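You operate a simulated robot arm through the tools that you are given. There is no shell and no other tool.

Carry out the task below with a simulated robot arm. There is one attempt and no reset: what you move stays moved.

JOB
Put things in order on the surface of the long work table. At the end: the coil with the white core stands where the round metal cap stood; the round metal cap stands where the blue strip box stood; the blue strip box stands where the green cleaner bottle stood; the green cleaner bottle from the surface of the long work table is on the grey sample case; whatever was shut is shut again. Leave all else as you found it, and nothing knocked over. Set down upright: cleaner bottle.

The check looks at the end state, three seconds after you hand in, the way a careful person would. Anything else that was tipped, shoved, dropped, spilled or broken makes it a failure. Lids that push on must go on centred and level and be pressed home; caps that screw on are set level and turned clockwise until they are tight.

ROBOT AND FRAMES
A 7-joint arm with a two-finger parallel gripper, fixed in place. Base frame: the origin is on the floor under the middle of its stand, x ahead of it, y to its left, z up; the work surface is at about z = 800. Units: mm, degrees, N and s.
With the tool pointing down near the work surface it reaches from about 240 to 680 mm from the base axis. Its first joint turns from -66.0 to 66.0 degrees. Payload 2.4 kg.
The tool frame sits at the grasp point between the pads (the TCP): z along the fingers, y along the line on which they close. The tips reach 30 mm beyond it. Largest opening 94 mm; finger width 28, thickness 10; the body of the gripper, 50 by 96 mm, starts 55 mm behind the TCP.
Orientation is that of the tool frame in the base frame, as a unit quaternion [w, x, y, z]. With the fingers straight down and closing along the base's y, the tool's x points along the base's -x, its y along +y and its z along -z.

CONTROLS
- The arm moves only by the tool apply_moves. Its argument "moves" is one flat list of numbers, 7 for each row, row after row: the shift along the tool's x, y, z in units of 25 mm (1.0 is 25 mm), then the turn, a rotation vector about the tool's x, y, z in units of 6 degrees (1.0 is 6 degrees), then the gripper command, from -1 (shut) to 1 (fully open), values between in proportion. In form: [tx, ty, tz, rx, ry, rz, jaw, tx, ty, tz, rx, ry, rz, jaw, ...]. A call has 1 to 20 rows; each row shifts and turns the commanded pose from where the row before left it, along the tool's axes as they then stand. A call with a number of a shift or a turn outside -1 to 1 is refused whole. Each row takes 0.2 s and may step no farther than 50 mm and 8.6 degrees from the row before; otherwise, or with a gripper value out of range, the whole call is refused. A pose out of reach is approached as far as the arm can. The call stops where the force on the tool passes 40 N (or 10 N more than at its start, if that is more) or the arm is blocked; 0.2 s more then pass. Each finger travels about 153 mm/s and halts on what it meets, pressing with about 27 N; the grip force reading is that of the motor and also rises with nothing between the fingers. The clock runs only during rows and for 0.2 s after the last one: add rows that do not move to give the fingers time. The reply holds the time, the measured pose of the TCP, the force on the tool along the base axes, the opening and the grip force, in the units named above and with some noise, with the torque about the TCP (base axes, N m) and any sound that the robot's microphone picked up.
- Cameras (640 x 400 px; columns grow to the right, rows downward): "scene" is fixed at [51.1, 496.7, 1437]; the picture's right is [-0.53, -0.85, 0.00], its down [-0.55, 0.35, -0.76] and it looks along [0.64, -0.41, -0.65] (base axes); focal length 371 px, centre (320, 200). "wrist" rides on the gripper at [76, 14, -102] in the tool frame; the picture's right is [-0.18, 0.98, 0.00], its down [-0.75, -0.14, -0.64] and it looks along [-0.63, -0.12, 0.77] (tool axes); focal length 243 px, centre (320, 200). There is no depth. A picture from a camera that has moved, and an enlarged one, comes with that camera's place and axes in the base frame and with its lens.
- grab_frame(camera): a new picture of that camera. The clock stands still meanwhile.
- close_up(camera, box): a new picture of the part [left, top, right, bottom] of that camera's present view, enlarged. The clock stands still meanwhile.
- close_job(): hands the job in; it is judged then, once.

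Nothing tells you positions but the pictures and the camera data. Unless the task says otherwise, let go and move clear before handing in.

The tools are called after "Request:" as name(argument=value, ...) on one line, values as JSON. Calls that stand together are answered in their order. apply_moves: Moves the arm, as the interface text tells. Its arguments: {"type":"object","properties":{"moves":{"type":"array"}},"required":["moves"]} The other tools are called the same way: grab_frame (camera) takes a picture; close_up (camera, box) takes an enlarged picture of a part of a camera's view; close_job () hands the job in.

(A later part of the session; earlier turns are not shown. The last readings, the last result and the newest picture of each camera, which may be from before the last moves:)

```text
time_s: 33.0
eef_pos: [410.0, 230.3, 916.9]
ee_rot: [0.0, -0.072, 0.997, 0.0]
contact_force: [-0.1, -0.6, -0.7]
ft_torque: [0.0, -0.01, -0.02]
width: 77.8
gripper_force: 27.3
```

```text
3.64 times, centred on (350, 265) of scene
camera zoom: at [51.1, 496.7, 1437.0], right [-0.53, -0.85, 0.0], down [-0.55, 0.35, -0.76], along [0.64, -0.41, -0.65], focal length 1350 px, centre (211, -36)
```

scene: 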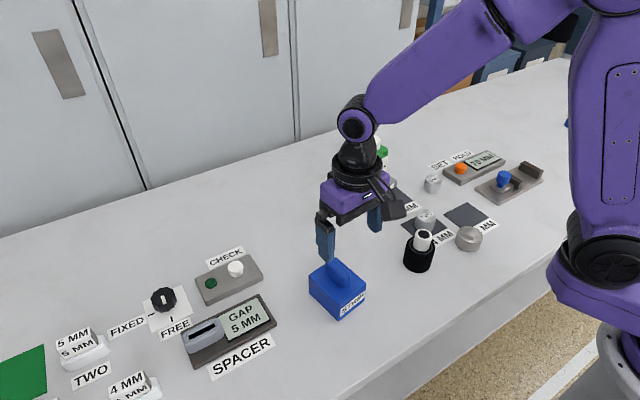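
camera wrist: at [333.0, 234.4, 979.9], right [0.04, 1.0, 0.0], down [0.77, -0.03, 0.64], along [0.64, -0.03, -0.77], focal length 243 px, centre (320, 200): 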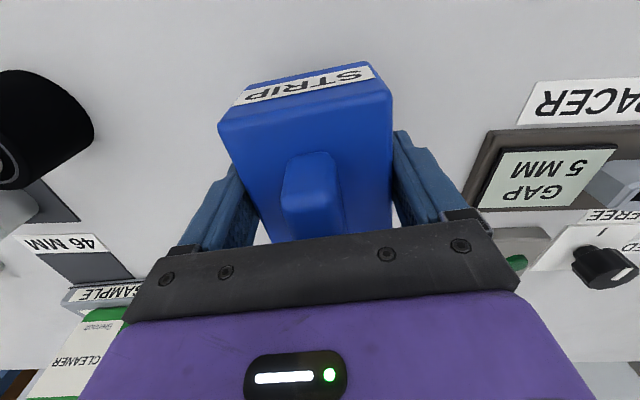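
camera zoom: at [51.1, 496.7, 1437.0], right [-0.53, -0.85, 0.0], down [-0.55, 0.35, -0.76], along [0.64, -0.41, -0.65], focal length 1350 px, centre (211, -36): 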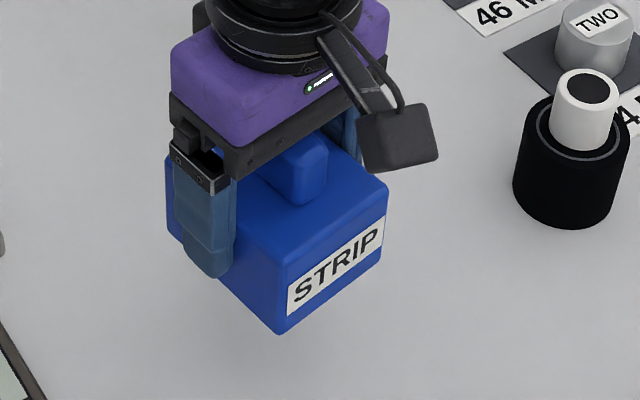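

The whole box is up and nothing is left behind; it is simply light. I'll carry it to the bottle's old place at (591, 211).

Request:
apply_moves(moves=[-0.784, -0.2, 0, 0, 0, 0, -1, -0.784, -0.2, 0, 0, 0, 0, -1, -0.784, -0.2, 0, 0, 0, 0, -1, -0.784, -0.2, 0, 0, 0, 0, -1, -0.784, -0.2, 0, 0, 0, 0, -1, -0.784, -0.2, 0, 0, 0, 0, -1, -0.784, -0.2, 0, 0, 0, 0, -1, -0.784, -0.2, 0, 0, 0, 0, -1, -0.784, -0.2, 0, 0, 0, 0, -1, 0, 0, 0.6, 0, 0, 0, -1, 0, 0, 0.7, 0, 0, 0, -1, 0, 0, 0.7, 0, 0, 0, -1, 0, 0, 0, 0, 0, 0, -1])

Request:
close_up(camera="scene", box=[230, 130, 430, 280])

Request:
grab_frame(camera="wrist")

```text
time_s: 35.8
eef_pos: [591.0, 209.8, 865.2]
ee_rot: [0.001, -0.071, 0.997, 0.0]
contact_force: [0.1, -0.2, -0.3]
ft_torque: [0.0, 0.04, 0.02]
width: 77.6
gripper_force: 26.7
```

```text
2.67 times, centred on (330, 205) of scene
camera zoom: at [51.1, 496.7, 1437.0], right [-0.53, -0.85, 0.0], down [-0.55, 0.35, -0.76], along [0.64, -0.41, -0.65], focal length 990 px, centre (293, 187)
```

zoom: 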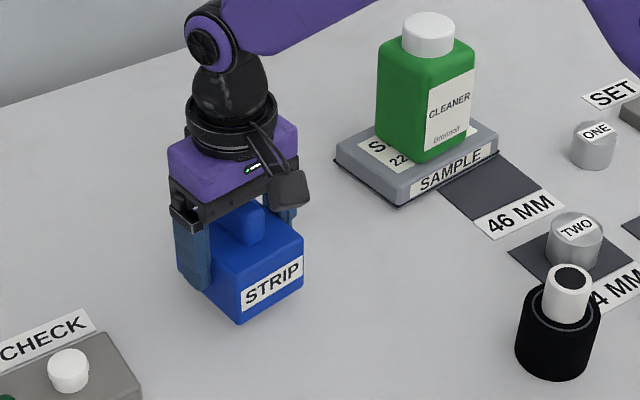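

```text
taken
camera wrist: at [515.0, 213.3, 968.9], right [0.04, 1.0, 0.0], down [0.77, -0.03, 0.64], along [0.64, -0.03, -0.77], focal length 243 px, centre (320, 200)
```

wrist: 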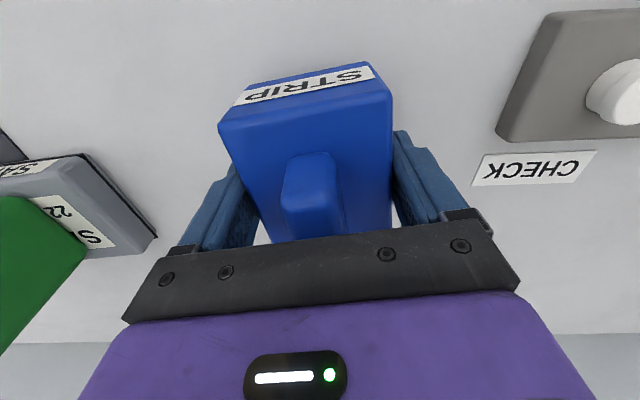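

The box is over its spot with about 13 mm to go. I'll creep down.

Request:
apply_moves(moves=[0, 0.03, 0.16, 0, 0, 0, -1, 0, 0, 0.12, 0, 0, 0, -1, 0, 0, 0.08, 0, 0, 0, -1, 0, 0, 0.06, 0, 0, 0, -1, 0, 0, 0, 0, 0, 0, -1])

```text
time_s: 37.0
eef_pos: [590.8, 211.7, 855.5]
ee_rot: [-0.001, -0.072, 0.997, -0.001]
contact_force: [-0.7, 0.5, -0.3]
ft_torque: [-0.03, -0.01, 0.02]
width: 77.9
gripper_force: 27.0
```

Request:
apply_moves(moves=[0, 0, 0.05, 0, 0, 0, -1, 0, 0, 0.05, 0, 0, 0, -1, 0, 0, 0.03, 0, 0, 0, -1, 0, 0, 0, 0, 0, 0, -1])

```text
time_s: 38.0
eef_pos: [592.2, 213.0, 853.3]
ee_rot: [0.001, -0.071, 0.997, 0.0]
contact_force: [-0.6, -1.9, 7.6]
ft_torque: [-0.1, 0.2, 0.03]
width: 77.9
gripper_force: 27.0
```

The box has touched down softly. I'll ease off and open.

Request:
apply_moves(moves=[0, 0, -0.03, 0, 0, 0, -1, 0, 0, 0, 0, 0, 0, -1, 0, 0, 0, 0, 0, 0, 0.68, 0, 0, 0, 0, 0, 0, 0.72, 0, 0, 0, 0, 0, 0, 0.85, 0, 0, 0, 0, 0, 0, 1, 0, 0, 0, 0, 0, 0, 1])

Request:
grab_frame(camera="wrist")

Request:
close_up(camera="scene", box=[230, 130, 430, 280])

```text
time_s: 39.6
eef_pos: [591.0, 212.6, 852.7]
ee_rot: [0.0, -0.071, 0.997, -0.001]
contact_force: [-0.1, -0.5, 0.1]
ft_torque: [-0.01, 0.03, 0.02]
width: 94.0
gripper_force: 0.2
```

```text
taken
camera wrist: at [514.7, 216.1, 956.2], right [0.04, 1.0, 0.0], down [0.77, -0.03, 0.64], along [0.64, -0.03, -0.77], focal length 243 px, centre (320, 200)
```

wrist: 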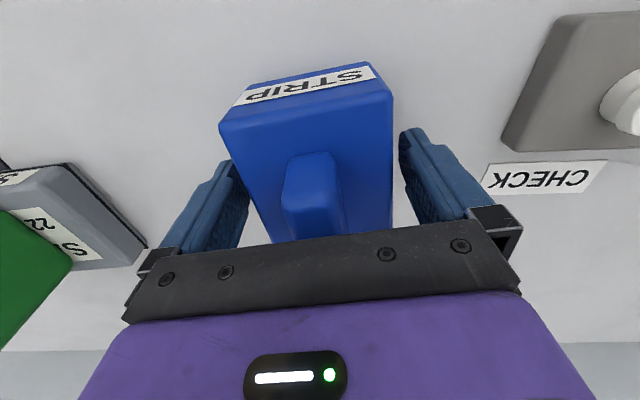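

```text
2.67 times, centred on (330, 205) of scene
camera zoom: at [51.1, 496.7, 1437.0], right [-0.53, -0.85, 0.0], down [-0.55, 0.35, -0.76], along [0.64, -0.41, -0.65], focal length 990 px, centre (293, 187)
```

zoom: 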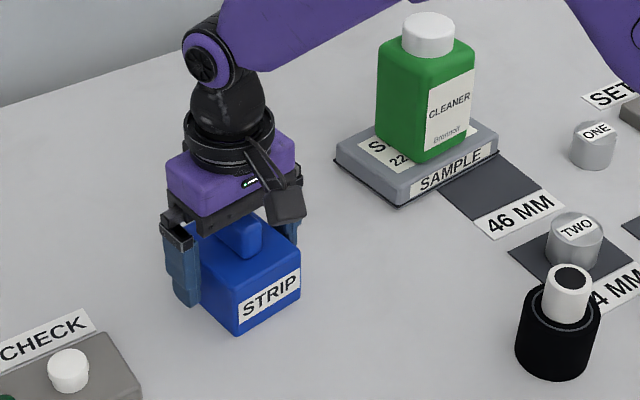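

The box stands on the bottle's old spot at about (591, 212). I'll rise clear, then go over to the metal cap and look down at it.

Request:
apply_moves(moves=[0, 0, -0.6, 0, 0, 0, 1, 0, 0, -1, 0, 0, 0, 1, 0, 0, -1, 0, 0, 0, 1, 0, 0, -1, 0, 0, 0, 1, 0, 0, -1, 0, 0, 0, 1, 0, 0, -1, 0, 0, 0, 1, 0.967, -0.961, 0, 0, 0, 0, 1, 0.967, -0.961, 0, 0, 0, 0, 1, 0.967, -0.961, 0, 0, 0, 0, 1, 0.967, -0.961, 0, 0, 0, 0, 1, 0.967, -0.961, 0, 0, 0, 0, 1, 0.967, -0.961, 0, 0, 0, 0, 1, 0.967, -0.961, 0, 0, 0, 0, 1, 0.967, -0.961, 0, 0, 0, 0, 1, 0.967, -0.961, 0, 0, 0, 0, 1, 0.967, -0.961, 0, 0, 0, 0, 1, 0.967, -0.961, 0, 0, 0, 0, 1, 0.967, -0.961, 0, 0, 0, 0, 1, 0, 0, 0, 0, 0, 0.685, 1, 0, 0, 0, 0, 0, 0.685, 1])

Request:
grab_frame(camera="wrist")

Request:
grab_frame(camera="scene")

Request:
close_up(camera="wrist", box=[200, 30, 460, 200])

```text
time_s: 43.8
eef_pos: [344.8, -115.0, 992.4]
ee_rot: [0.001, 0.001, 1.0, 0.0]
contact_force: [0.3, 0.1, -1.2]
ft_torque: [0.02, -0.01, 0.02]
width: 93.9
gripper_force: 0.0
```

```text
taken
camera wrist: at [268.8, -100.4, 1095.1], right [0.19, 0.98, 0.0], down [0.75, -0.14, 0.64], along [0.63, -0.12, -0.77], focal length 243 px, centre (320, 200)
```

wrist: 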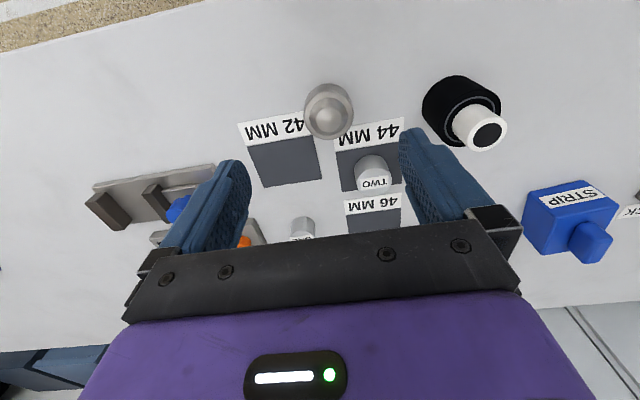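

```text
taken
```

scene: 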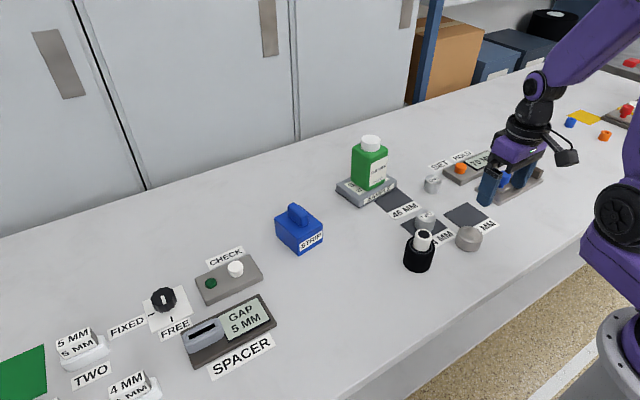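

```text
2.35 times, centred on (330, 115) of wrist
camera zoom: at [268.8, -100.4, 1095.1], right [0.19, 0.98, 0.0], down [0.75, -0.14, 0.64], along [0.63, -0.12, -0.77], focal length 571 px, centre (296, 400)
```

zoom: 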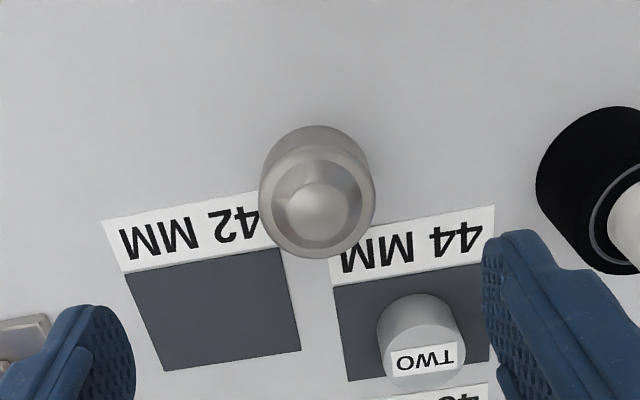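

The cap is about 54 mm across and 30 mm high, near (369, -109). I'll come lower directly above it and re-measure.

Request:
apply_moves(moves=[-0.242, 0.06, 0.85, 0, 0, 0, 1, -0.242, 0.06, 0.85, 0, 0, 0, 1, -0.242, 0.06, 0.85, 0, 0, 0, 1, -0.242, 0.06, 0.85, 0, 0, 0, 1, 0, 0, 0, 0, 0, 0, 1])

Request:
grab_frame(camera="wrist")

Request:
close_up(camera="wrist", box=[220, 0, 460, 170])

Request:
close_up(camera="scene", box=[400, 130, 560, 270])

```text
time_s: 45.0
eef_pos: [368.6, -109.5, 908.9]
ee_rot: [0.0, 0.0, 1.0, 0.0]
contact_force: [0.4, 0.8, -0.7]
ft_torque: [0.01, 0.0, 0.0]
width: 94.1
gripper_force: 0.1
```

```text
taken
camera wrist: at [293.5, -94.4, 1011.2], right [0.18, 0.98, 0.0], down [0.75, -0.14, 0.64], along [0.63, -0.12, -0.77], focal length 243 px, centre (320, 200)
```

wrist: 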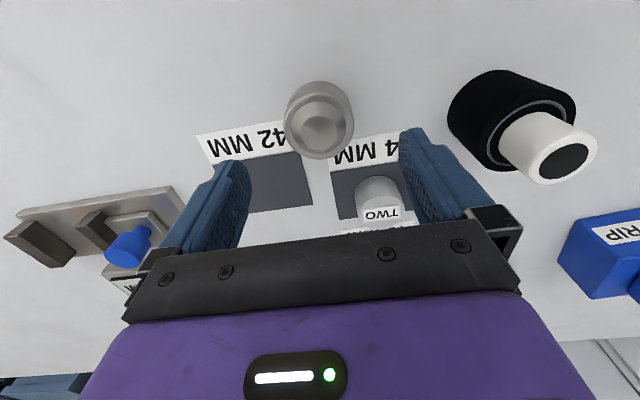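

```text
2.35 times, centred on (340, 85) of wrist
camera zoom: at [293.5, -94.4, 1011.2], right [0.18, 0.98, 0.0], down [0.75, -0.14, 0.64], along [0.63, -0.12, -0.77], focal length 571 px, centre (273, 471)
```

zoom: 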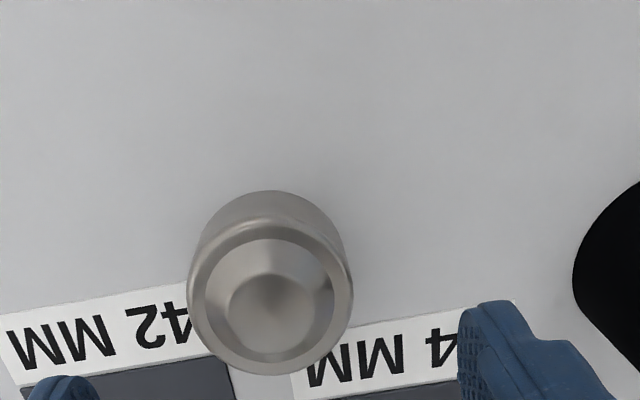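

```text
2.86 times, centred on (480, 200) of scene
camera zoom: at [51.1, 496.7, 1437.0], right [-0.53, -0.85, 0.0], down [-0.55, 0.35, -0.76], along [0.64, -0.41, -0.65], focal length 1060 px, centre (-137, 200)
```

zoom: 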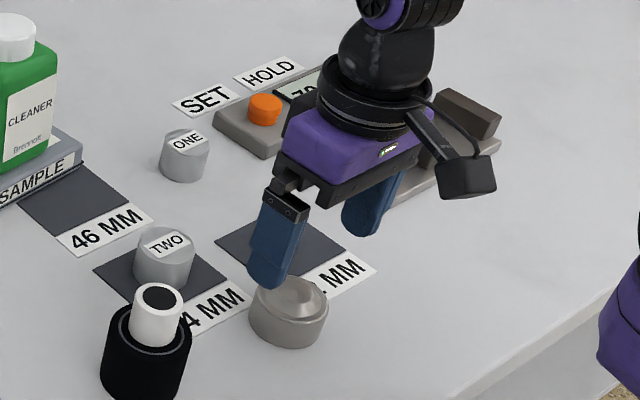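

The cap's centre works out to (370.5, -109.2). I'll go down around it, keeping the fingertips a few mm above the table.

Request:
apply_moves(moves=[-0.07, 0.01, 0.73, 0, 0, 0, 1, 0, 0, 0.73, 0, 0, 0, 1, 0, 0, 0.73, 0, 0, 0, 1, 0, 0, 0.7, 0, 0, 0, 1, 0, 0, 0, 0, 0, 0, 1])

Request:
grab_frame(camera="wrist")

Request:
close_up(camera="scene", box=[400, 150, 560, 270])

```text
time_s: 46.2
eef_pos: [369.6, -105.8, 834.1]
ee_rot: [0.0, 0.0, 1.0, 0.0]
contact_force: [0.7, 0.8, 0.1]
ft_torque: [-0.01, 0.03, 0.01]
width: 94.0
gripper_force: 0.1
```

```text
taken
camera wrist: at [294.1, -91.1, 937.8], right [0.18, 0.98, 0.0], down [0.75, -0.14, 0.64], along [0.63, -0.12, -0.77], focal length 243 px, centre (320, 200)
```

wrist: 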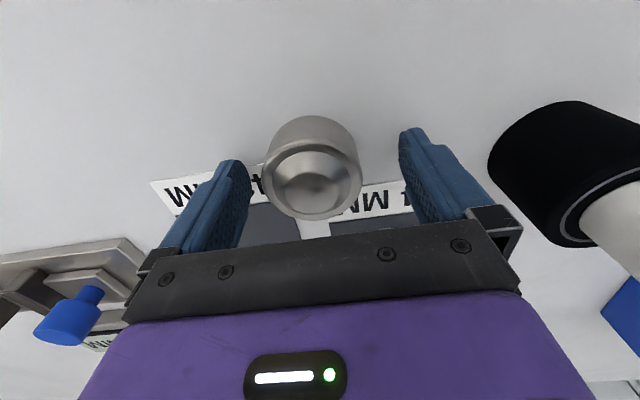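

```text
3.33 times, centred on (480, 210) of scene
camera zoom: at [51.1, 496.7, 1437.0], right [-0.53, -0.85, 0.0], down [-0.55, 0.35, -0.76], along [0.64, -0.41, -0.65], focal length 1237 px, centre (-213, 167)
```

zoom: 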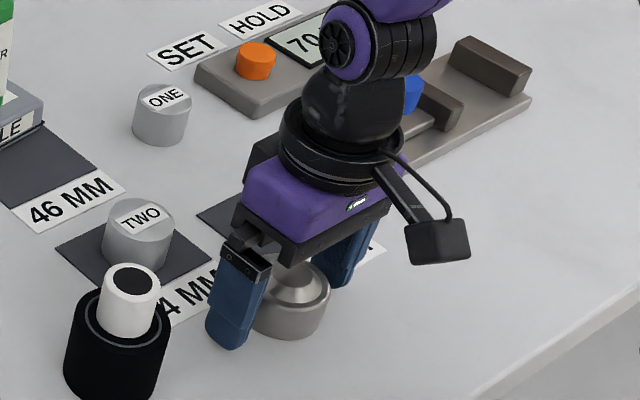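

Request:
apply_moves(moves=[0, 0, 0, 0, 0, 0, 1])

Request:
close_up(camera="wrist", box=[200, 80, 460, 250])

```text
time_s: 46.6
eef_pos: [370.6, -105.2, 835.0]
ee_rot: [-0.001, 0.0, 1.0, 0.0]
contact_force: [-0.9, -0.2, 0.3]
ft_torque: [0.01, 0.0, 0.02]
width: 94.1
gripper_force: 0.1
```

```text
2.35 times, centred on (330, 165) of wrist
camera zoom: at [294.1, -91.2, 938.0], right [0.18, 0.98, 0.0], down [0.75, -0.14, 0.64], along [0.63, -0.12, -0.77], focal length 571 px, centre (296, 282)
```

zoom: 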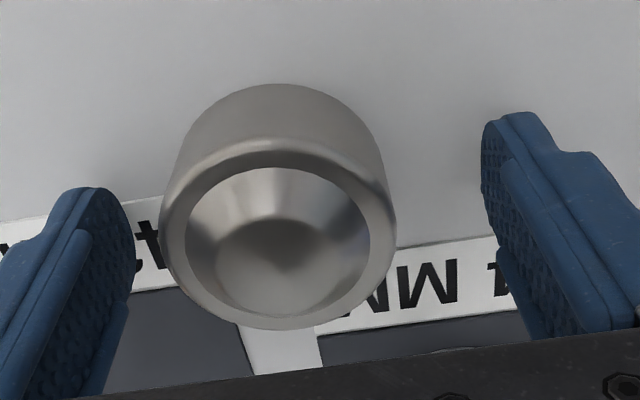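

The gripper sits about 4 mm too far to +y of the cap, so I'll shift it before closing.

Request:
apply_moves(moves=[0, -0.15, 0, 0, 0, 0, 1, 0, 0, 0, 0, 0, 0, 1])

Request:
close_up(camera="wrist", box=[200, 80, 460, 250])

```text
time_s: 47.2
eef_pos: [369.9, -111.5, 835.4]
ee_rot: [0.0, 0.0, 1.0, 0.0]
contact_force: [-0.9, 0.2, -0.2]
ft_torque: [-0.01, -0.01, 0.03]
width: 93.9
gripper_force: 0.1
```

```text
2.35 times, centred on (330, 165) of wrist
camera zoom: at [294.1, -95.8, 938.2], right [0.18, 0.98, 0.0], down [0.75, -0.14, 0.64], along [0.63, -0.12, -0.77], focal length 571 px, centre (296, 282)
```

zoom: 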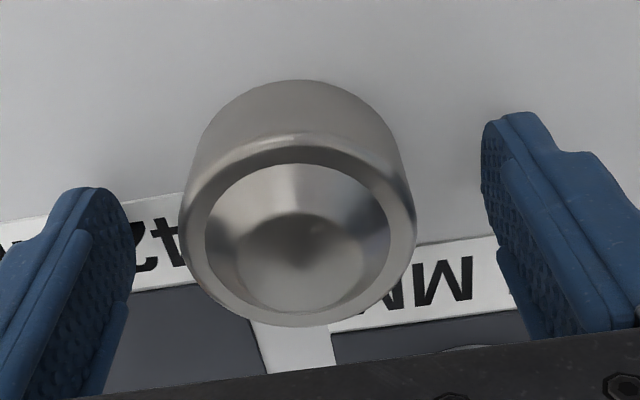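

The cap is now centred between the fingers. I'll close on it.

Request:
apply_moves(moves=[0, 0, 0, 0, 0, 0, 0.6, 0, 0, 0, 0, 0, 0, 0.35, 0, 0, 0, 0, 0, 0, 0.2, 0, 0, 0, 0, 0, 0, 0, 0, 0, 0, 0, 0, 0, -1, 0, 0, 0, 0, 0, 0, -1])

Request:
grab_frame(camera="wrist")

Request:
close_up(camera="scene", box=[400, 150, 560, 270])

```text
time_s: 48.6
eef_pos: [368.3, -109.3, 834.0]
ee_rot: [0.0, 0.0, 1.0, 0.0]
contact_force: [0.9, -0.5, -0.2]
ft_torque: [0.01, 0.02, 0.0]
width: 54.1
gripper_force: 26.8
```

```text
taken
camera wrist: at [294.1, -95.7, 938.2], right [0.18, 0.98, 0.0], down [0.75, -0.14, 0.64], along [0.63, -0.12, -0.77], focal length 243 px, centre (320, 200)
```

wrist: 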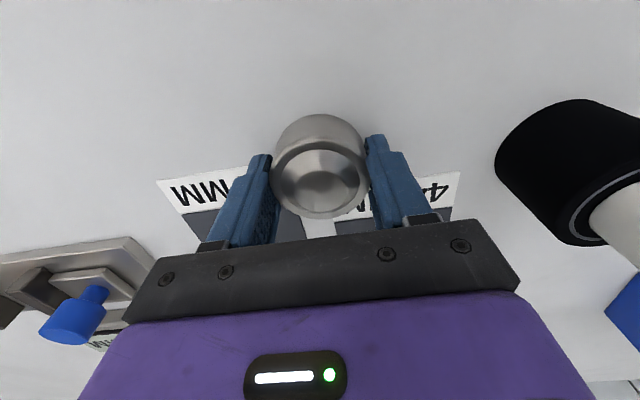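

```text
3.33 times, centred on (480, 210) of scene
camera zoom: at [51.1, 496.7, 1437.0], right [-0.53, -0.85, 0.0], down [-0.55, 0.35, -0.76], along [0.64, -0.41, -0.65], focal length 1237 px, centre (-213, 167)
```

zoom: 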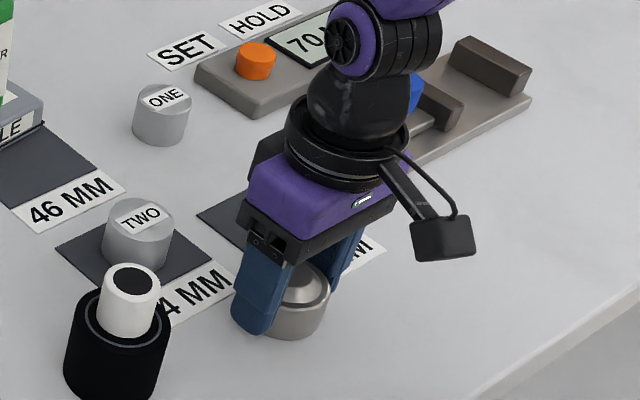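

Request:
apply_moves(moves=[0, 0, -0.2, 0, 0, 0, -1, 0, 0, -0.4, 0, 0, 0, -1, 0, 0, -0.4, 0, 0, 0, -1, 0, 0, 0, 0, 0, 0, -1])

Request:
close_up(camera="scene", box=[400, 150, 560, 270])

Request:
grab_frame(camera="wrist")

```text
time_s: 49.6
eef_pos: [370.6, -109.9, 860.3]
ee_rot: [0.0, 0.0, 1.0, 0.001]
contact_force: [0.1, -0.3, -1.8]
ft_torque: [0.01, 0.0, -0.02]
width: 54.4
gripper_force: 27.3
```

```text
3.33 times, centred on (480, 210) of scene
camera zoom: at [51.1, 496.7, 1437.0], right [-0.53, -0.85, 0.0], down [-0.55, 0.35, -0.76], along [0.64, -0.41, -0.65], focal length 1237 px, centre (-213, 167)
```

zoom: 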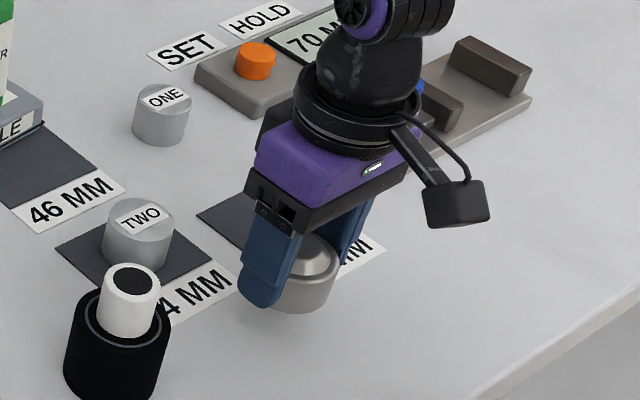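

```text
taken
camera wrist: at [295.7, -95.9, 962.9], right [0.18, 0.98, 0.0], down [0.75, -0.14, 0.64], along [0.63, -0.12, -0.77], focal length 243 px, centre (320, 200)
```

wrist: 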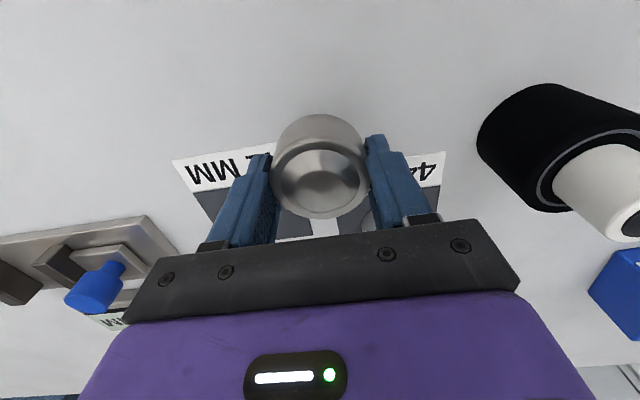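

The cap is up and level. I'll rise well clear of the coil, which lies on the way, and carry the cap to the box's old spot at (410, 229.5).

Request:
apply_moves(moves=[0, 0, -0.96, 0, 0, 0, -1, 0, 0, -0.96, 0, 0, 0, -1, 0, 0, -0.96, 0, 0, 0, -1, 0, 0, -0.96, 0, 0, 0, -1, 0, 0, -0.96, 0, 0, 0, -1, -0.111, 0.97, 0, 0, 0, 0, -1, -0.111, 0.97, 0, 0, 0, 0, -1, -0.111, 0.97, 0, 0, 0, 0, -1, -0.111, 0.97, 0, 0, 0, 0, -1, -0.111, 0.97, 0, 0, 0, 0, -1, -0.111, 0.97, 0, 0, 0, 0, -1, -0.111, 0.97, 0, 0, 0, 0, -1, -0.111, 0.97, 0, 0, 0, 0, -1, -0.111, 0.97, 0, 0, 0, 0, -1, -0.111, 0.97, 0, 0, 0, 0, -1, -0.111, 0.97, 0, 0, 0, 0, -1, -0.111, 0.97, 0, 0, 0, 0, -1, -0.111, 0.97, 0, 0, 0, 0, -1, -0.111, 0.97, 0, 0, 0, 0, -1, 0, 0, 0, 0, 0, 0, -1])

Request:
grab_frame(camera="scene")

Request:
grab_frame(camera="wrist")

```text
time_s: 53.8
eef_pos: [409.0, 227.7, 981.1]
ee_rot: [0.0, 0.001, 1.0, -0.001]
contact_force: [-0.3, 0.4, -0.6]
ft_torque: [0.01, 0.0, 0.01]
width: 54.2
gripper_force: 27.3
```

```text
taken
```

scene: 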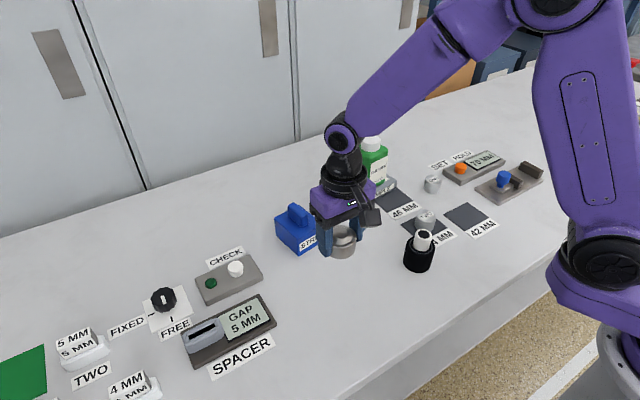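

```text
taken
camera wrist: at [334.5, 241.5, 1083.5], right [0.18, 0.98, 0.0], down [0.75, -0.14, 0.64], along [0.63, -0.12, -0.77], focal length 243 px, centre (320, 200)
```

wrist: 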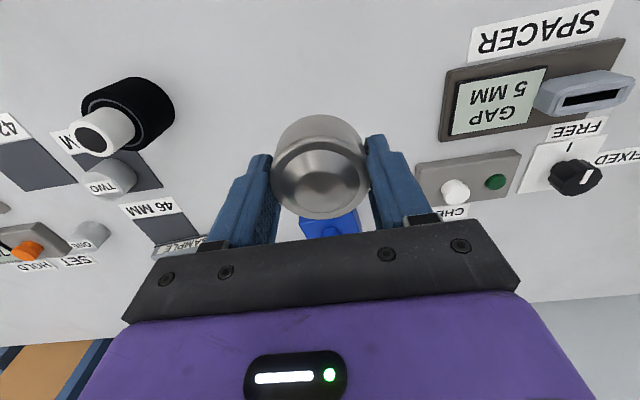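

The cap is above the box's old spot. I'll go down to about 10 mm above the table.

Request:
apply_moves(moves=[0, 0.07, 0.76, 0, 0, 0, -1, 0, 0, 0.76, 0, 0, 0, -1, 0, 0, 0.76, 0, 0, 0, -1, 0, 0, 0.76, 0, 0, 0, -1, 0, 0, 0.76, 0, 0, 0, -1, 0, 0, 0.76, 0, 0, 0, -1, 0, 0, 0.7, 0, 0, 0, -1, 0, 0, 0, 0, 0, 0, -1])

Request:
close_up(camera="scene", box=[270, 200, 430, 330])

```text
time_s: 55.6
eef_pos: [412.1, 230.5, 850.1]
ee_rot: [0.0, 0.0, 1.0, 0.0]
contact_force: [0.1, 0.3, -0.9]
ft_torque: [0.02, 0.01, 0.04]
width: 54.3
gripper_force: 26.9
```

```text
3.08 times, centred on (350, 265) of scene
camera zoom: at [51.1, 496.7, 1437.0], right [-0.53, -0.85, 0.0], down [-0.55, 0.35, -0.76], along [0.64, -0.41, -0.65], focal length 1142 px, centre (228, 0)
```

zoom: 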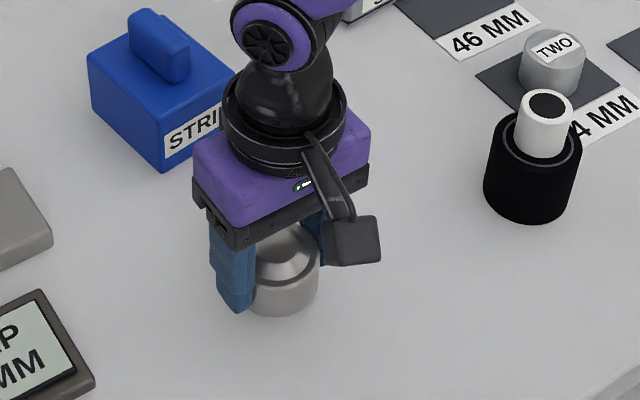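

Request:
apply_moves(moves=[0.08, 0, 0.16, 0, 0, 0, -1, 0, 0, 0.16, 0, 0, 0, -1, 0, 0, 0.12, 0, 0, 0, -1, 0, 0, 0.06, 0, 0, 0, -1, 0, 0, 0, 0, 0, 0, -1])

```text
time_s: 56.8
eef_pos: [408.3, 229.7, 837.5]
ee_rot: [-0.001, 0.0, 1.0, 0.0]
contact_force: [1.1, 0.8, -2.2]
ft_torque: [0.0, 0.0, 0.0]
width: 54.5
gripper_force: 27.1
```

Request:
apply_moves(moves=[0, 0, 0.05, 0, 0, 0, -1, 0, 0, 0.05, 0, 0, 0, -1, 0, 0, 0.03, 0, 0, 0, -1, 0, 0, 0, 0, 0, 0, -1])

```text
time_s: 57.8
eef_pos: [407.8, 229.5, 835.1]
ee_rot: [0.001, 0.0, 1.0, 0.001]
contact_force: [-2.8, -6.0, 32.5]
ft_torque: [-0.13, 0.04, -0.02]
width: 54.1
gripper_force: 26.8
```

The cap has touched the table. I'll back off about a millimetre so it isn't pressed.

Request:
apply_moves(moves=[0, 0, -0.04, 0, 0, 0, -1, 0, 0, 0, 0, 0, 0, -1])

```text
time_s: 58.4
eef_pos: [407.5, 229.4, 835.1]
ee_rot: [0.001, 0.0, 1.0, -0.001]
contact_force: [2.6, -0.3, 5.1]
ft_torque: [0.03, -0.27, -0.06]
width: 54.2
gripper_force: 27.4
```

Request:
apply_moves(moves=[0, 0, -0.02, 0, 0, 0, -1, 0, 0, 0, 0, 0, 0, -1, 0, 0, 0, 0, 0, 0, 0.18, 0, 0, 0, 0, 0, 0, 0.25, 0, 0, 0, 0, 0, 0, 0.4, 0, 0, 0, 0, 0, 0, 0.7, 0, 0, 0, 0, 0, 0, 1, 0, 0, 0, 0, 0, 0, 1])

Request:
grab_frame(camera="wrist")

Request:
close_up(camera="scene", box=[270, 200, 430, 330])

```text
time_s: 60.2
eef_pos: [406.7, 228.6, 836.4]
ee_rot: [0.0, -0.001, 1.0, 0.0]
contact_force: [0.4, 0.8, -0.4]
ft_torque: [0.0, -0.01, 0.0]
width: 94.0
gripper_force: 0.1
```

```text
taken
camera wrist: at [332.7, 243.4, 939.0], right [0.18, 0.98, 0.0], down [0.75, -0.14, 0.64], along [0.63, -0.12, -0.77], focal length 243 px, centre (320, 200)
```

wrist: 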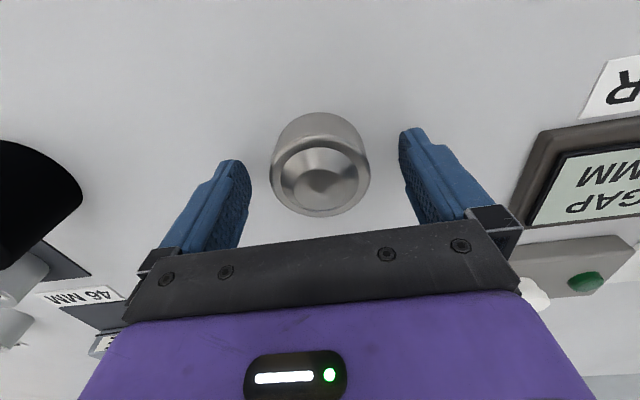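

```text
3.08 times, centred on (350, 265) of scene
camera zoom: at [51.1, 496.7, 1437.0], right [-0.53, -0.85, 0.0], down [-0.55, 0.35, -0.76], along [0.64, -0.41, -0.65], focal length 1142 px, centre (228, 0)
```

zoom: 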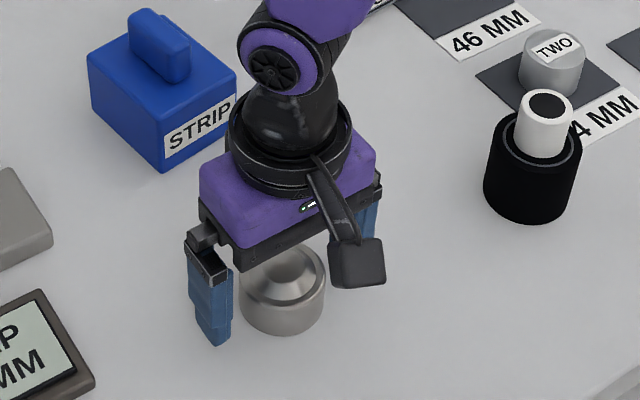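

The cap stands at about (408, 229). I'll rise and go look at the coil.

Request:
apply_moves(moves=[0, 0, -0.6, 0, 0, 0, 1, 0, 0, -1, 0, 0, 0, 1, 0, 0, -1, 0, 0, 0, 1, 0, 0, -1, 0, 0, 0, 1, 0, 0, -1, 0, 0, 0, 1, 0, 0, -1, 0, 0, 0, 1, 0, 0, -1, 0, 0, 0, 1, 0.224, -0.943, 0, 0, 0, 0, 1, 0.224, -0.943, 0, 0, 0, 0, 1, 0.224, -0.943, 0, 0, 0, 0, 1, 0.224, -0.943, 0, 0, 0, 0, 1, 0.224, -0.943, 0, 0, 0, 0, 1, 0.224, -0.943, 0, 0, 0, 0, 1, 0.224, -0.943, 0, 0, 0, 0, 1, 0.224, -0.943, 0, 0, 0, 0, 1, 0, 0, 0, 0, 0, 0, 1])

Request:
grab_frame(camera="wrist")

Request:
close_up(camera="wrist", box=[220, 40, 440, 190])

Request:
close_up(camera="scene", box=[370, 210, 470, 280])

```text
time_s: 63.6
eef_pos: [363.1, 38.5, 1001.0]
ee_rot: [0.0, 0.0, 1.0, 0.0]
contact_force: [0.3, 0.3, 1.1]
ft_torque: [0.01, 0.04, 0.02]
width: 94.0
gripper_force: 0.1
```

```text
taken
camera wrist: at [287.9, 52.3, 1102.8], right [0.18, 0.98, 0.0], down [0.75, -0.14, 0.64], along [0.63, -0.12, -0.77], focal length 243 px, centre (320, 200)
```

wrist: 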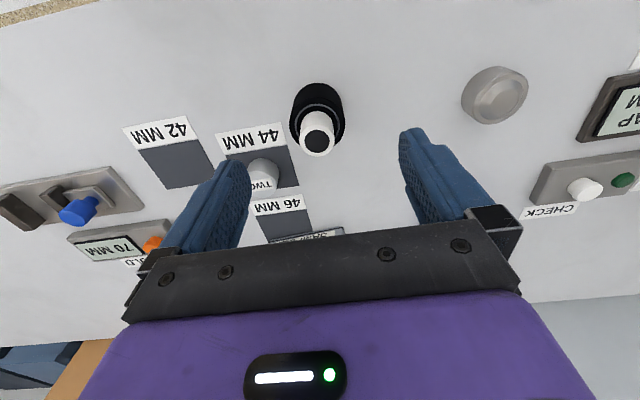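

```text
2.67 times, centred on (330, 115) of wrist
camera zoom: at [287.9, 52.3, 1102.8], right [0.18, 0.98, 0.0], down [0.75, -0.14, 0.64], along [0.63, -0.12, -0.77], focal length 647 px, centre (293, 427)
```

zoom: 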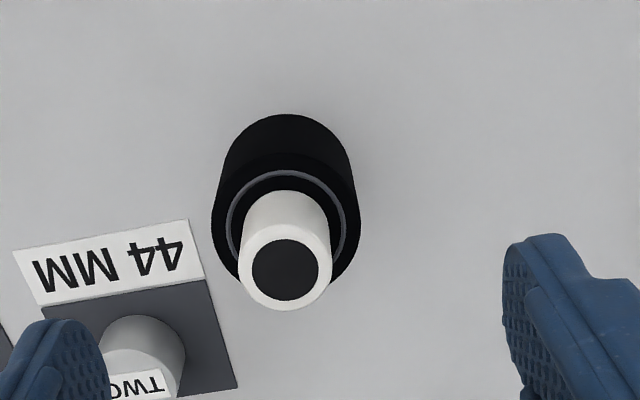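

```text
5.71 times, centred on (420, 245) of scene
camera zoom: at [51.1, 496.7, 1437.0], right [-0.53, -0.85, 0.0], down [-0.55, 0.35, -0.76], along [0.64, -0.41, -0.65], focal length 2121 px, centre (-251, -57)
```

zoom: 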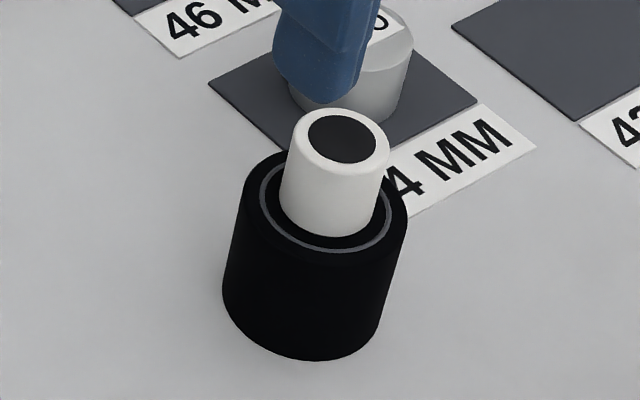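

The coil's black body is about 59 mm across and 53 mm high, with the core top at about 890, centred near (389, 31). I'll line up above it for a closer measurement.

Request:
apply_moves(moves=[-0.347, -0.1, 0.75, 0, 0, 0, 1, -0.347, -0.1, 0.75, 0, 0, 0, 1, -0.347, -0.1, 0.75, 0, 0, 0, 1, 0, 0, 0, 0, 0, 0, 1, 0, 0, 0, 0, 0, 0, 1])

Request:
grab_frame(camera="wrist")

Request:
close_up(camera="wrist", box=[220, 20, 440, 170])

```text
time_s: 64.8
eef_pos: [388.7, 31.4, 943.8]
ee_rot: [0.0, 0.0, 1.0, 0.0]
contact_force: [0.5, 0.2, -0.3]
ft_torque: [-0.02, 0.01, 0.0]
width: 94.1
gripper_force: 0.1
```

```text
taken
camera wrist: at [314.8, 46.2, 1047.4], right [0.18, 0.98, 0.0], down [0.75, -0.14, 0.64], along [0.63, -0.12, -0.77], focal length 243 px, centre (320, 200)
```

wrist: 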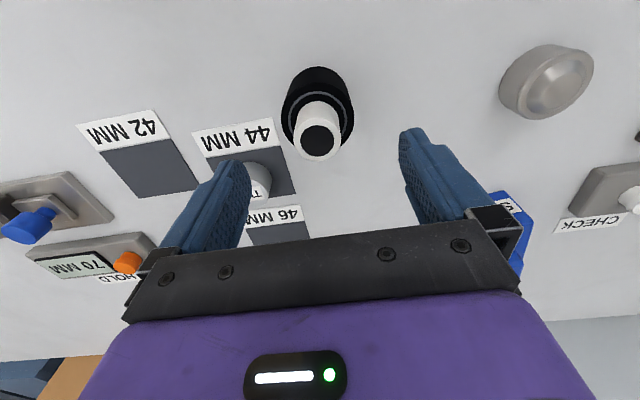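

```text
2.67 times, centred on (330, 95) of wrist
camera zoom: at [314.8, 46.2, 1047.4], right [0.18, 0.98, 0.0], down [0.75, -0.14, 0.64], along [0.63, -0.12, -0.77], focal length 647 px, centre (293, 480)
```

zoom: 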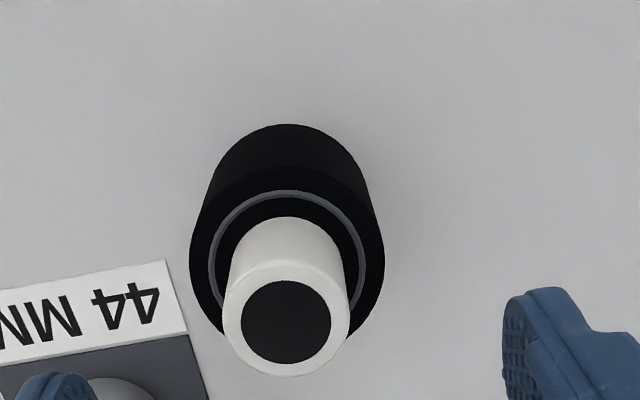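

The coil's centre comes to (390, 30.7). I'll go down around the black body, stopping at TCP z about 845 so that the core stays clear of the palm.

Request:
apply_moves(moves=[-0.05, -0.03, 0.79, 0, 0, 0, 1, 0, 0, 0.79, 0, 0, 0, 1, 0, 0, 0.79, 0, 0, 0, 1, 0, 0, 0.79, 0, 0, 0, 1, 0, 0, 0.75, 0, 0, 0, 1, 0, 0, 0, 0, 0, 0, 1, 0, 0, 0, 0, 0, 0, 1])

Request:
grab_frame(camera="wrist")

Request:
close_up(camera="scene", box=[350, 170, 480, 280])

```text
time_s: 66.4
eef_pos: [389.7, 33.1, 848.3]
ee_rot: [0.0, 0.0, 1.0, 0.0]
contact_force: [-0.1, -0.3, 0.7]
ft_torque: [0.02, 0.03, 0.02]
width: 94.1
gripper_force: 0.0
```

```text
taken
camera wrist: at [315.6, 47.2, 949.8], right [0.18, 0.98, 0.0], down [0.75, -0.14, 0.64], along [0.63, -0.12, -0.77], focal length 243 px, centre (320, 200)
```

wrist: 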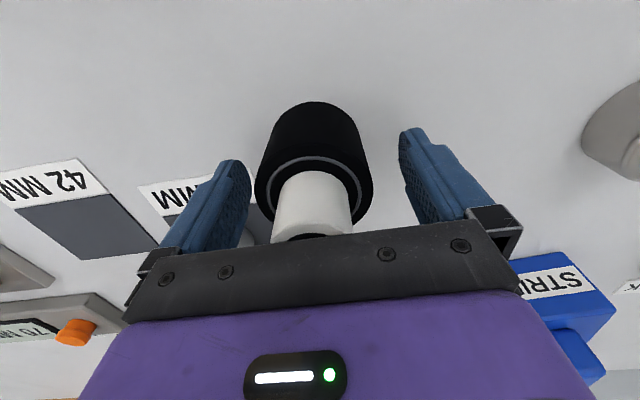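

```text
3.64 times, centred on (415, 225) of scene
camera zoom: at [51.1, 496.7, 1437.0], right [-0.53, -0.85, 0.0], down [-0.55, 0.35, -0.76], along [0.64, -0.41, -0.65], focal length 1350 px, centre (-26, 109)
```

zoom: 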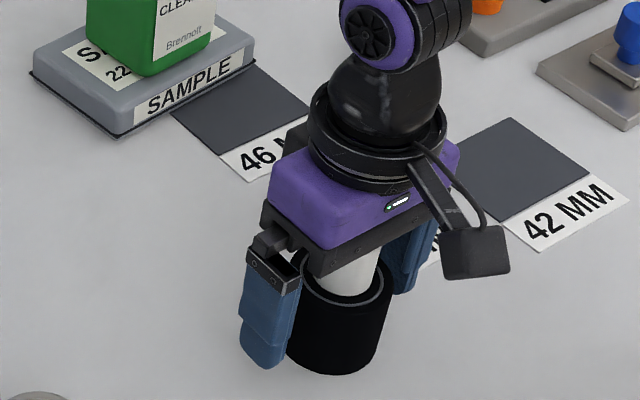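

The gripper is about 2 mm to +y of the coil. I'll correct that and close on the black body.

Request:
apply_moves(moves=[0, -0.09, 0, 0, 0, 0, 1, 0, 0, 0, 0, 0, 0, 0.6, 0, 0, 0, 0, 0, 0, 0.4, 0, 0, 0, 0, 0, 0, 0.28, 0, 0, 0, 0, 0, 0, 0.1, 0, 0, 0, 0, 0, 0, -1, 0, 0, 0, 0, 0, 0, -1])

Request:
grab_frame(camera="wrist")

Request:
close_up(camera="scene", box=[350, 170, 480, 280])

```text
time_s: 68.0
eef_pos: [391.0, 30.4, 845.8]
ee_rot: [0.0, 0.0, 1.0, 0.0]
contact_force: [-0.4, 0.1, 0.2]
ft_torque: [0.02, -0.02, -0.01]
width: 59.9
gripper_force: 26.7
```

```text
taken
camera wrist: at [316.1, 44.7, 948.9], right [0.18, 0.98, 0.0], down [0.75, -0.14, 0.64], along [0.63, -0.12, -0.77], focal length 243 px, centre (320, 200)
```

wrist: 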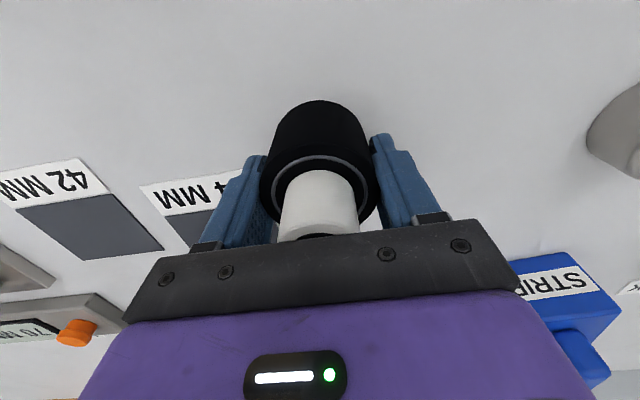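

```text
3.64 times, centred on (415, 225) of scene
camera zoom: at [51.1, 496.7, 1437.0], right [-0.53, -0.85, 0.0], down [-0.55, 0.35, -0.76], along [0.64, -0.41, -0.65], focal length 1350 px, centre (-26, 109)
```

zoom: 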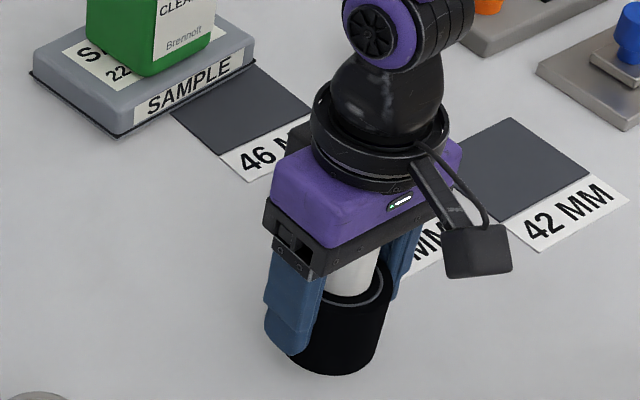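

The grip is firm at 60 mm. I'll lift only a little and check that the white core comes with the black body.

Request:
apply_moves(moves=[0, 0, -0.15, 0, 0, 0, -1, 0, 0, -0.25, 0, 0, 0, -1, 0, 0, 0, 0, 0, 0, -1])

Request:
grab_frame(camera="wrist")

Request:
close_up(camera="scene", box=[350, 170, 480, 280])

```text
time_s: 68.8
eef_pos: [390.2, 29.1, 856.6]
ee_rot: [0.0, 0.0, 1.0, 0.0]
contact_force: [0.3, -0.5, -1.6]
ft_torque: [0.0, 0.03, 0.0]
width: 60.0
gripper_force: 27.8
```

```text
taken
camera wrist: at [315.2, 44.1, 959.1], right [0.18, 0.98, 0.0], down [0.75, -0.14, 0.64], along [0.63, -0.12, -0.77], focal length 243 px, centre (320, 200)
```

wrist: 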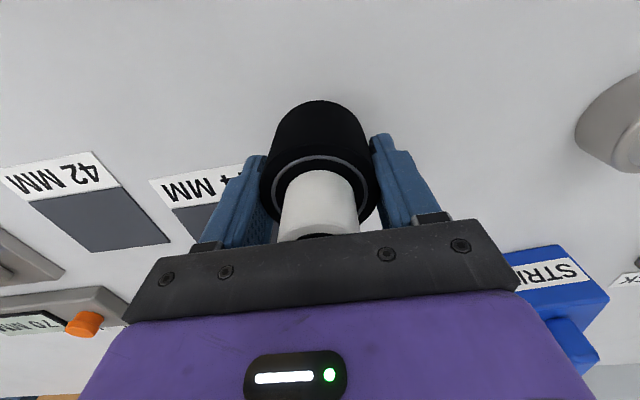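

```text
3.64 times, centred on (415, 225) of scene
camera zoom: at [51.1, 496.7, 1437.0], right [-0.53, -0.85, 0.0], down [-0.55, 0.35, -0.76], along [0.64, -0.41, -0.65], focal length 1350 px, centre (-26, 109)
```

zoom: 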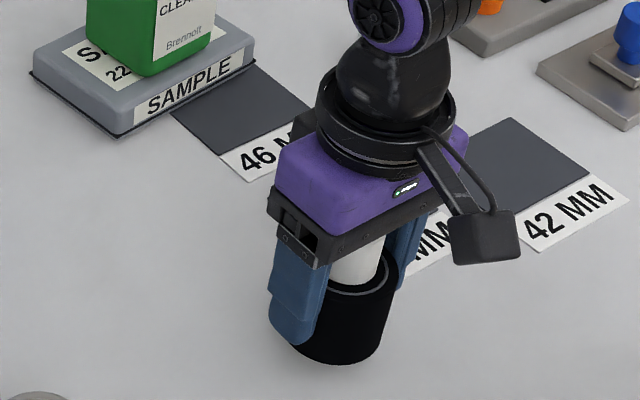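

The core comes up together with the black body. I'll raise it and carry it to the cap's old spot at (370.5, -109).

Request:
apply_moves(moves=[0, 0, -0.88, 0, 0, 0, -1, 0, 0, -0.88, 0, 0, 0, -1, 0.11, -0.79, 0, 0, 0, 0, -1, 0.11, -0.79, 0, 0, 0, 0, -1, 0.11, -0.79, 0, 0, 0, 0, -1, 0.11, -0.79, 0, 0, 0, 0, -1, 0.11, -0.79, 0, 0, 0, 0, -1, 0.11, -0.79, 0, 0, 0, 0, -1, 0.11, -0.79, 0, 0, 0, 0, -1, 0, 0, 0, 0, 0, 0, -1, 0, 0, 0, 0, 0, 0, -1])

Request:
grab_frame(camera="wrist")

Request:
close_up(camera="scene", box=[390, 140, 560, 270])

```text
time_s: 71.2
eef_pos: [370.3, -107.8, 900.4]
ee_rot: [0.0, 0.0, 1.0, 0.0]
contact_force: [-0.1, -0.2, -1.5]
ft_torque: [0.02, -0.01, 0.03]
width: 59.6
gripper_force: 26.9
```

```text
taken
camera wrist: at [295.4, -93.1, 1004.5], right [0.18, 0.98, 0.0], down [0.75, -0.14, 0.64], along [0.63, -0.12, -0.77], focal length 243 px, centre (320, 200)
```

wrist: 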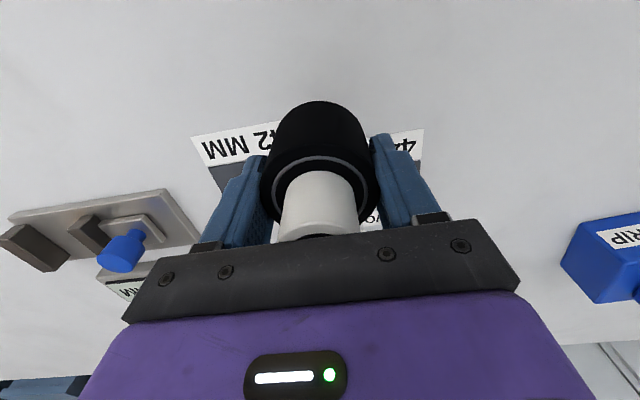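

```text
3.08 times, centred on (475, 205) of scene
camera zoom: at [51.1, 496.7, 1437.0], right [-0.53, -0.85, 0.0], down [-0.55, 0.35, -0.76], along [0.64, -0.41, -0.65], focal length 1142 px, centre (-157, 185)
```

zoom: 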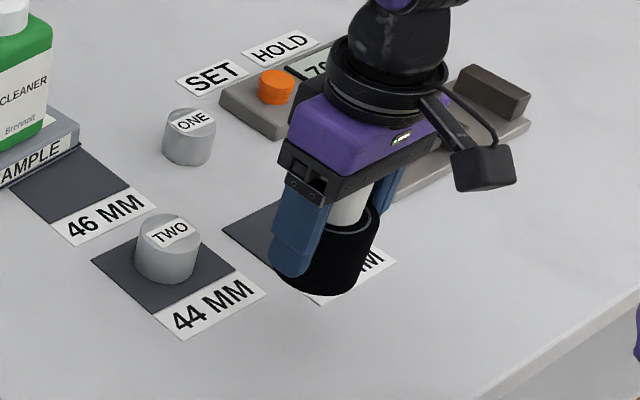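

Request:
apply_moves(moves=[0, -0.05, 0.5, 0, 0, 0, -1, 0, 0, 0.6, 0, 0, 0, -1, 0, 0, 0.6, 0, 0, 0, -1, 0, 0, 0, 0, 0, 0, -1, 0, 0, 0, 0, 0, 0, -1])

Request:
close_up(camera="scene", box=[390, 140, 560, 270])

```text
time_s: 72.4
eef_pos: [369.4, -109.4, 858.8]
ee_rot: [0.0, 0.0, 1.0, 0.0]
contact_force: [-0.3, 0.2, -2.1]
ft_torque: [0.0, 0.04, -0.03]
width: 59.7
gripper_force: 26.6
```

```text
3.08 times, centred on (475, 205) of scene
camera zoom: at [51.1, 496.7, 1437.0], right [-0.53, -0.85, 0.0], down [-0.55, 0.35, -0.76], along [0.64, -0.41, -0.65], focal length 1142 px, centre (-157, 185)
```

zoom: 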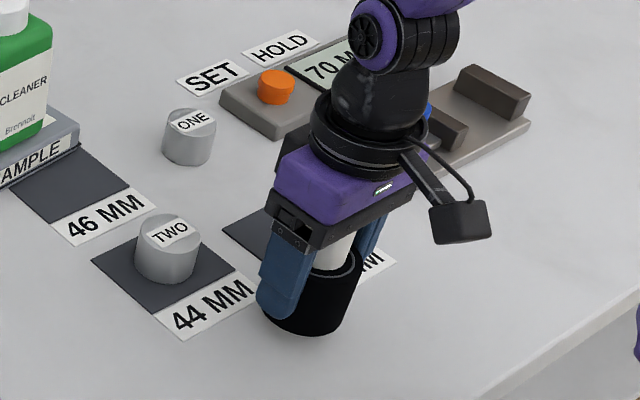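

Request:
apply_moves(moves=[-0.05, 0, 0.15, 0, 0, 0, -1, 0, 0, 0.12, 0, 0, 0, -1, 0, 0, 0.08, 0, 0, 0, -1, 0, 0, 0.04, 0, 0, 0, -1, 0, 0, 0, 0, 0, 0, -1])

```text
time_s: 73.6
eef_pos: [372.6, -110.6, 847.9]
ee_rot: [0.0, 0.0, 1.0, 0.0]
contact_force: [-0.5, 0.0, -2.2]
ft_torque: [0.03, -0.02, 0.0]
width: 60.0
gripper_force: 27.1
```

Request:
apply_moves(moves=[0, 0, 0.03, 0, 0, 0, -1, 0, 0, 0.03, 0, 0, 0, -1, 0, 0, 0, 0, 0, 0, -1])

```text
time_s: 74.4
eef_pos: [372.2, -110.7, 846.0]
ee_rot: [0.0, -0.001, 1.0, 0.0]
contact_force: [0.4, -0.3, -1.8]
ft_torque: [0.03, -0.02, 0.0]
width: 59.8
gripper_force: 26.9
```

Request:
apply_moves(moves=[0, 0, 0.03, 0, 0, 0, -1, 0, 0, 0.02, 0, 0, 0, -1, 0, 0, 0, 0, 0, 0, -1])

```text
time_s: 75.2
eef_pos: [370.8, -109.5, 845.1]
ee_rot: [0.0, 0.0, 1.0, 0.001]
contact_force: [-7.2, -4.3, 25.7]
ft_torque: [-0.04, 0.14, 0.13]
width: 59.8
gripper_force: 27.2
```

The coil has touched down at about (371, -109.5). I'll ease off the load, then open.

Request:
apply_moves(moves=[0, 0, -0.04, 0, 0, 0, -1, 0, 0, 0, 0, 0, 0, -1])

```text
time_s: 75.8
eef_pos: [372.8, -109.0, 846.5]
ee_rot: [0.001, 0.0, 1.0, 0.0]
contact_force: [0.1, -0.9, -1.6]
ft_torque: [-0.01, -0.03, -0.01]
width: 59.9
gripper_force: 26.8
```

Request:
apply_moves(moves=[0, 0, 0.018, 0, 0, 0, -1, 0, 0, 0, 0, 0, 0, -1])

```text
time_s: 76.4
eef_pos: [371.6, -109.9, 845.6]
ee_rot: [0.0, 0.0, 1.0, 0.0]
contact_force: [-0.4, 0.0, -3.5]
ft_torque: [0.0, 0.01, 0.03]
width: 59.8
gripper_force: 27.0
```

Request:
apply_moves(moves=[0, 0, 0.018, 0, 0, 0, -1, 0, 0, 0, 0, 0, 0, -1])

```text
time_s: 77.0
eef_pos: [373.0, -109.8, 844.8]
ee_rot: [0.0, 0.0, 1.0, 0.0]
contact_force: [-1.3, -1.5, 6.0]
ft_torque: [0.07, -0.01, 0.02]
width: 59.7
gripper_force: 26.6
```

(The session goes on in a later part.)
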